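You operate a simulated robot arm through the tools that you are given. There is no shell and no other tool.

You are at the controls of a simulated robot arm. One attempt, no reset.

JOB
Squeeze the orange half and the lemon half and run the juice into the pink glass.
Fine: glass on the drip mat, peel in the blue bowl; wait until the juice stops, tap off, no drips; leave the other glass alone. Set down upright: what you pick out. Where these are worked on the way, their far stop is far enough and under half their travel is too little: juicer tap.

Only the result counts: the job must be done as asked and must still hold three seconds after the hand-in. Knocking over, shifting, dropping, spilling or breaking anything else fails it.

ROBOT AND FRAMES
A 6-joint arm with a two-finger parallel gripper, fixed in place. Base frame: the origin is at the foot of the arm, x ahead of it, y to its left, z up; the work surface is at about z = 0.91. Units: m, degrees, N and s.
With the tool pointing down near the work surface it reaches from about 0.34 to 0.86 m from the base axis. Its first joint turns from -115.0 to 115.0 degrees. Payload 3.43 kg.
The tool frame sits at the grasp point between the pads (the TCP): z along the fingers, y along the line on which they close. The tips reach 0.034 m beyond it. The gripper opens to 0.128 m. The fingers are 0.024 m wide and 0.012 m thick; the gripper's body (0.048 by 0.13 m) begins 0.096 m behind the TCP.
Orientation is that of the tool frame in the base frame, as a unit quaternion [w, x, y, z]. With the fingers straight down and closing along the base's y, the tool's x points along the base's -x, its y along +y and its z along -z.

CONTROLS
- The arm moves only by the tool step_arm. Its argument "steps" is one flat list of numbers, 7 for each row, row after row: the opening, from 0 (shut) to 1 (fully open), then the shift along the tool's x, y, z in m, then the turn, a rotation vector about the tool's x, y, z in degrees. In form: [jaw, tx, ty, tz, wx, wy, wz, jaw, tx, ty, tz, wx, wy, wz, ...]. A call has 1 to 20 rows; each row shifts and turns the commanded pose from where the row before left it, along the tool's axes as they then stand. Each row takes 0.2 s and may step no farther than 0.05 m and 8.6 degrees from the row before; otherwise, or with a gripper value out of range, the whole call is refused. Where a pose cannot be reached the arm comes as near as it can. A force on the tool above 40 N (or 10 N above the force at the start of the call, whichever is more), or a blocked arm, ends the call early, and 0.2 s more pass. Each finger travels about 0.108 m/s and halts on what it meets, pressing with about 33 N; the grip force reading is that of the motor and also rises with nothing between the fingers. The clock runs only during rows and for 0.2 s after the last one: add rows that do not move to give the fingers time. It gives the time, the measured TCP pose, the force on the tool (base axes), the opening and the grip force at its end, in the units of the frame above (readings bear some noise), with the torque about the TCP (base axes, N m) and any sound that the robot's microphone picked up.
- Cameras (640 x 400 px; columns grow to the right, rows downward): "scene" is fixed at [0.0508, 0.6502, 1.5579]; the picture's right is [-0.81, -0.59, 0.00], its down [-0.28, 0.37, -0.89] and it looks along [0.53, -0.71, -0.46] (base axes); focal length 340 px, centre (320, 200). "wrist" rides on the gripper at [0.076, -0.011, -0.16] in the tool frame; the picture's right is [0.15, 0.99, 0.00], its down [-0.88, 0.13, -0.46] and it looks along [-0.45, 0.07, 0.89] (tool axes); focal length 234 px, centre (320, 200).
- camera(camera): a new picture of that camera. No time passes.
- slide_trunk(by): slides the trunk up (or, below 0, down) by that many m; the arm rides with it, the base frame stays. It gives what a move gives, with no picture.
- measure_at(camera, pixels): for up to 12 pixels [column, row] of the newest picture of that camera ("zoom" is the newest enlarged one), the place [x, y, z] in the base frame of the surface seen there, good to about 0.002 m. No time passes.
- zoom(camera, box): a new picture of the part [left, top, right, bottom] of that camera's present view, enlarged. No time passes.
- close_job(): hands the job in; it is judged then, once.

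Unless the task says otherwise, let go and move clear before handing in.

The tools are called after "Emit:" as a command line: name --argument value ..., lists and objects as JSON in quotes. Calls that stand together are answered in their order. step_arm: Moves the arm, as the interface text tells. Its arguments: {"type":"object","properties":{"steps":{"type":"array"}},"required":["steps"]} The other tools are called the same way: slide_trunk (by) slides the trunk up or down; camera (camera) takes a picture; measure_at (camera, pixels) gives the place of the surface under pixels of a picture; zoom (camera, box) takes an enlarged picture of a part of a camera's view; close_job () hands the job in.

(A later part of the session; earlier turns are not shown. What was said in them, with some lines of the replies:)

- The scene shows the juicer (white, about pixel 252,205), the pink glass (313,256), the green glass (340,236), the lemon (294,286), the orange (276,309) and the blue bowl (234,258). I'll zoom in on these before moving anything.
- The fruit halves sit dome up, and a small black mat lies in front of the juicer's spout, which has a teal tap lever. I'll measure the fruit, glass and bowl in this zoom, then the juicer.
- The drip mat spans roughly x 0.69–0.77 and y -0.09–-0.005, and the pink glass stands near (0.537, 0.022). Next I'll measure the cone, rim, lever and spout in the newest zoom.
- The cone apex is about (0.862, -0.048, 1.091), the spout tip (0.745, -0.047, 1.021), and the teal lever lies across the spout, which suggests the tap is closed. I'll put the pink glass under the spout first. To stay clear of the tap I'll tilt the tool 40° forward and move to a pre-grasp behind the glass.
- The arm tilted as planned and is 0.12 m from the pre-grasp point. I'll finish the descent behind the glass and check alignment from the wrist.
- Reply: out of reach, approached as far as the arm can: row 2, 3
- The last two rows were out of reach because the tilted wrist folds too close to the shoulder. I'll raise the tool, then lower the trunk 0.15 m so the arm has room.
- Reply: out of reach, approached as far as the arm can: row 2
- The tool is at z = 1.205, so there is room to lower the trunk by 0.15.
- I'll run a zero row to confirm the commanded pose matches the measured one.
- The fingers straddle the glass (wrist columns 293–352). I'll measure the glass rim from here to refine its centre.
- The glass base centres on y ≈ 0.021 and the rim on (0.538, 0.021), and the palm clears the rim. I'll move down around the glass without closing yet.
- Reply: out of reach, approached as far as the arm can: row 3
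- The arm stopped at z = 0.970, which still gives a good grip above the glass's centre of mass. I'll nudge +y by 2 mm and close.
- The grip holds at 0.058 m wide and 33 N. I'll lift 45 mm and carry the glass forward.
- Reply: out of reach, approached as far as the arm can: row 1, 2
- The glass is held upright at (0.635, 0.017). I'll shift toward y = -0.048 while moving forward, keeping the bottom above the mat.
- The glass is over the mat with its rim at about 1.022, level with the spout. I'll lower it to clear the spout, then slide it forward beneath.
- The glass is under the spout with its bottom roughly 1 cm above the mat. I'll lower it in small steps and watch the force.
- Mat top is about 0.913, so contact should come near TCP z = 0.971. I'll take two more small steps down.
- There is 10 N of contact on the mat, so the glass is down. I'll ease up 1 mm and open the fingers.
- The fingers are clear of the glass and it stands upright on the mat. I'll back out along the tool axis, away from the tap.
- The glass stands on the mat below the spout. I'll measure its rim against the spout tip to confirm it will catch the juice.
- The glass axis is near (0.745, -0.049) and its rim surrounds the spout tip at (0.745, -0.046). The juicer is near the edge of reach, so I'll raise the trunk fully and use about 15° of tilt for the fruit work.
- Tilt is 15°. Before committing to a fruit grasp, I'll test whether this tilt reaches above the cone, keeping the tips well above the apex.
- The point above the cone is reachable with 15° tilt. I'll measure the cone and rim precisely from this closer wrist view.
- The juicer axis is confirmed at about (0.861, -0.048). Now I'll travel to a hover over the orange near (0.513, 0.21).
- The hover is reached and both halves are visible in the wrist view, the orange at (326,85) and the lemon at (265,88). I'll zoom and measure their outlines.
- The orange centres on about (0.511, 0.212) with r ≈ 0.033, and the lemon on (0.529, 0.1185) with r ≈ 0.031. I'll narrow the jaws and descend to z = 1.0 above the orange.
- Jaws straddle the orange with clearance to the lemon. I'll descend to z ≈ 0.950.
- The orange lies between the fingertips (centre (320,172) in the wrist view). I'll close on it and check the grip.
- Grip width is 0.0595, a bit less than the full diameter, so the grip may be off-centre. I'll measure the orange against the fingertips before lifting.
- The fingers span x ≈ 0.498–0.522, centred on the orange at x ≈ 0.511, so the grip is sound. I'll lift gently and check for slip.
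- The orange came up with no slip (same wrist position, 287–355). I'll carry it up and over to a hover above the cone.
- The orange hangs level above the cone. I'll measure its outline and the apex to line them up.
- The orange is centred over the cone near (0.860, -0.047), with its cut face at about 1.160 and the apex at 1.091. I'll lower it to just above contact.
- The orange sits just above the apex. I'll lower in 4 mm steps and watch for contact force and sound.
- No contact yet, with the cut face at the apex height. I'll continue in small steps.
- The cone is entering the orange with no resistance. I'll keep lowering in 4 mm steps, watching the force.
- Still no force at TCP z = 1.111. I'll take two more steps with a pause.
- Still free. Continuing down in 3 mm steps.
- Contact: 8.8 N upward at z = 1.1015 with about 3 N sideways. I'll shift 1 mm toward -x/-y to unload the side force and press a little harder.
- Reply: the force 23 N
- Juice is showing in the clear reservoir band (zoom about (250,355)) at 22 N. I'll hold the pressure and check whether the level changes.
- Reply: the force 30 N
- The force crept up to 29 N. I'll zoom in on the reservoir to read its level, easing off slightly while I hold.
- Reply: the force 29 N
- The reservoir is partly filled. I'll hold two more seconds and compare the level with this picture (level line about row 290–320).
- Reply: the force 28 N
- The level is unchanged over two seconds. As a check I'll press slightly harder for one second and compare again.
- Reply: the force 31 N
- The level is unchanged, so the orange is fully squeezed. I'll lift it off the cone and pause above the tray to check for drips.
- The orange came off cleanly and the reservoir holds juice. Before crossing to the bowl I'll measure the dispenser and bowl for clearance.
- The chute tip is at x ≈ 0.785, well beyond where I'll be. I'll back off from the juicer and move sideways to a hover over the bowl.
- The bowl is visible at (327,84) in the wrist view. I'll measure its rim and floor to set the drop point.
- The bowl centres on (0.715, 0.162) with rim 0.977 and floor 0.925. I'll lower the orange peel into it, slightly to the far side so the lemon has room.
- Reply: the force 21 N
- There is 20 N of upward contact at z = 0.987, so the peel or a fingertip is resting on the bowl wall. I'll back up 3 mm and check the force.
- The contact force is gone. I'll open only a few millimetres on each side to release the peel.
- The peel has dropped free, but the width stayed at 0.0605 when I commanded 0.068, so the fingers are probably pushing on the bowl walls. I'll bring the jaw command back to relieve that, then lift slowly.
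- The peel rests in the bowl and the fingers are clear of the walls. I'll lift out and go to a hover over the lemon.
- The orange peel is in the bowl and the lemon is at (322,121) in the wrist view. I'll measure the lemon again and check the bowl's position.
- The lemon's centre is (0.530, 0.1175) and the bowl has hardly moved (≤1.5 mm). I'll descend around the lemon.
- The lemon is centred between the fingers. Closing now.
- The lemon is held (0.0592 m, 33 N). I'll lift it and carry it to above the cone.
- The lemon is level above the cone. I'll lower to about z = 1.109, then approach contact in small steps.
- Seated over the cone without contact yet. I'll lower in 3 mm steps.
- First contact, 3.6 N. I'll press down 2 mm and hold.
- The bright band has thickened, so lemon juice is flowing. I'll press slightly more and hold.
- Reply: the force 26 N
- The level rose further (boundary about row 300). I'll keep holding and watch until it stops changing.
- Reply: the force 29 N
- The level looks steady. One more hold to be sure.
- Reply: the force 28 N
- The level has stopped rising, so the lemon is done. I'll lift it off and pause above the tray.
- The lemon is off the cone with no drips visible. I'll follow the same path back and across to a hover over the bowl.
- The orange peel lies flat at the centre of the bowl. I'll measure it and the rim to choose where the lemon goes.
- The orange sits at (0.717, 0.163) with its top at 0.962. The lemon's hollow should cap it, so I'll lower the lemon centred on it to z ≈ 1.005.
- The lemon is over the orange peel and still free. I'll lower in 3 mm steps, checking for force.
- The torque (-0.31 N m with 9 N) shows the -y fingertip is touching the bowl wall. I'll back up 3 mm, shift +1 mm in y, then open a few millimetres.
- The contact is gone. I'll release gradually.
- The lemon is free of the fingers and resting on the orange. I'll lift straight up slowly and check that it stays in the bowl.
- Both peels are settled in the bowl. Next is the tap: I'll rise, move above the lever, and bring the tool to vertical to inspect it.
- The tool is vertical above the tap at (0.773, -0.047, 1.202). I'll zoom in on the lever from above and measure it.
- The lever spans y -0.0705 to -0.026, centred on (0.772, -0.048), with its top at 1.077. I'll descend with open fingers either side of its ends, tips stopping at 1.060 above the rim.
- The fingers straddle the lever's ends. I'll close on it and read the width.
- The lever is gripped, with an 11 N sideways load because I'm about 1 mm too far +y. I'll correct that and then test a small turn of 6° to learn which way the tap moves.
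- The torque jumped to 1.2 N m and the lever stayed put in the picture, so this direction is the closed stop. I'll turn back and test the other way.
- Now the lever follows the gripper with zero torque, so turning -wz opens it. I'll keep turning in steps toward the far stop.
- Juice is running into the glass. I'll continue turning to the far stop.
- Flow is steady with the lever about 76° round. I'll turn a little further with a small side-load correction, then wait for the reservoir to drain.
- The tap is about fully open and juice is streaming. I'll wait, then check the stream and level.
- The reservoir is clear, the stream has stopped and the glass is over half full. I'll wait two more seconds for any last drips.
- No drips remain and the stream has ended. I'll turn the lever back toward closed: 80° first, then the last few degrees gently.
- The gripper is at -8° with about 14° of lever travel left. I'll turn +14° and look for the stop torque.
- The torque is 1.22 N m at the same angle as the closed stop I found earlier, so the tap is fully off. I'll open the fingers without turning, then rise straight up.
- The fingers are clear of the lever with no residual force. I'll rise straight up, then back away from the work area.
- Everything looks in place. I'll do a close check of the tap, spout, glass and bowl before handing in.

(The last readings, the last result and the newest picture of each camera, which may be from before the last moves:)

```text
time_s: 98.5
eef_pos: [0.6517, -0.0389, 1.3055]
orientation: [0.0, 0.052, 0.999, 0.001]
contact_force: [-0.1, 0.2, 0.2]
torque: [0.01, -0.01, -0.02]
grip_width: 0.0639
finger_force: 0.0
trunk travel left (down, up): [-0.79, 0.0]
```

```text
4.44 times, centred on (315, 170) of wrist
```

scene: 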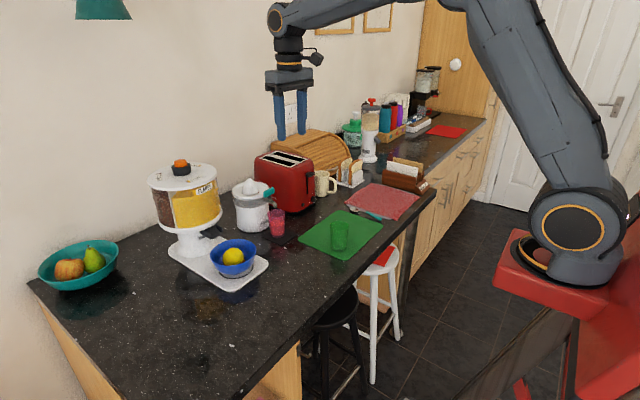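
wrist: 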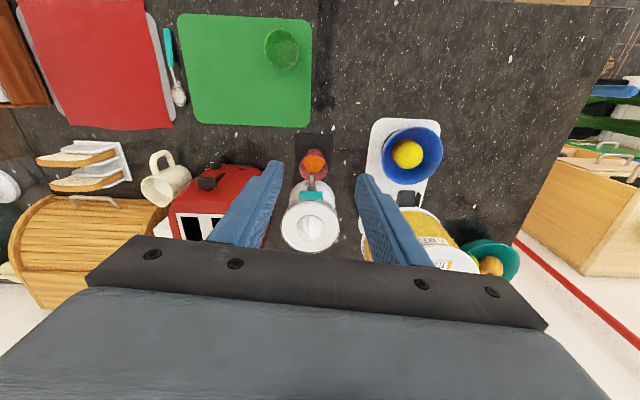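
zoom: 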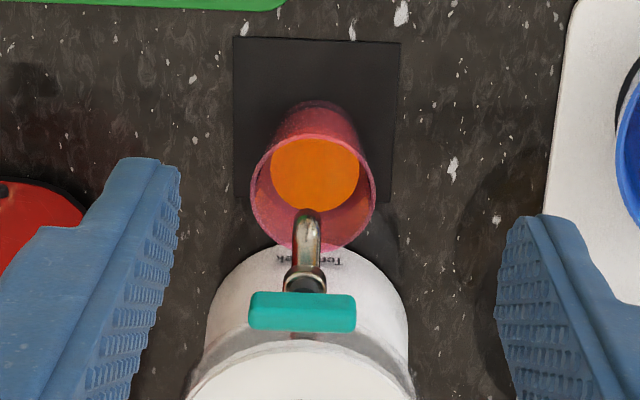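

The tap lever lies across the spout as at the start, with no drip and no spill on the mat. One last measurement will confirm the lever angle matches the original.

Emit:
measure_at --camera "zoom" --pixels '[[252, 300], [353, 303], [302, 298], [302, 318], [308, 215]]'

Emit:
step_arm --steps '[0.5, 0, 0, 0, 0, 0, 0, 0.5, 0, 0, 0, 0, 0, 0, 0.5, 0, 0, 0, 0, 0, 0, 0.5, 0, 0, 0, 0, 0, 0, 0.5, 0, 0, 0, 0, 0, 0, 0.5, 0, 0, 0, 0, 0, 0, 0.5, 0, 0, 0, 0, 0, 0, 0.5, 0, 0, 0, 0, 0, 0]'

Emit:
zoom --camera "scene" --box '[200, 160, 360, 290]'

```text
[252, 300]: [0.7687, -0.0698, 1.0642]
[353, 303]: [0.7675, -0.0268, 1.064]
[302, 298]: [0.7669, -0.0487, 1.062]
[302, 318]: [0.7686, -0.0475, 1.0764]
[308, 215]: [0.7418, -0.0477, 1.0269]
```

```text
time_s: 100.2
eef_pos: [0.6531, -0.0385, 1.3053]
orientation: [0.0, 0.052, 0.999, 0.0]
contact_force: [1.0, 0.8, 0.5]
torque: [0.01, 0.0, 0.0]
grip_width: 0.064
finger_force: 0.0
trunk travel left (down, up): [-0.79, 0.0]
```

```text
3.08 times, centred on (280, 225) of scene
```

zoom: 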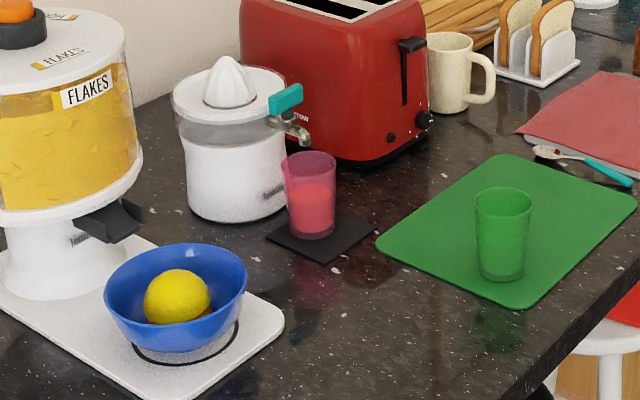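

The lever ends are back at their original positions, (0.769, -0.070) and (0.768, -0.027), and the scene is stable. The glass with juice is on the mat, both peels are in the bowl, the green glass hasn't moved and the arm is clear, so I'm handing in.

Emit:
close_job

```text
The job is handed in.
```

The orange and lemon halves are both squeezed, and the juice is in the pink glass, which stands upright on the drip mat. I've handed the job in; no verdict came back.

- **Juice:** I pressed each half until the juicer's reservoir stopped filling. I then opened the tap almost to its far stop and waited for the reservoir to empty and the stream to end. The glass is a bit over half full.
- **Tap:** It is turned back hard against its closed stop. No drips or spills showed in the last pictures.
- **Peel:** Both peels are in the blue bowl, with the lemon resting on the orange. The fingers touched the bowl wall while I was setting the peels down, and the bowl moved by about 1.5 mm at most.
- **Green glass:** I never touched it, and it stands where it was.

The arm had let go and was clear of everything when I handed in.
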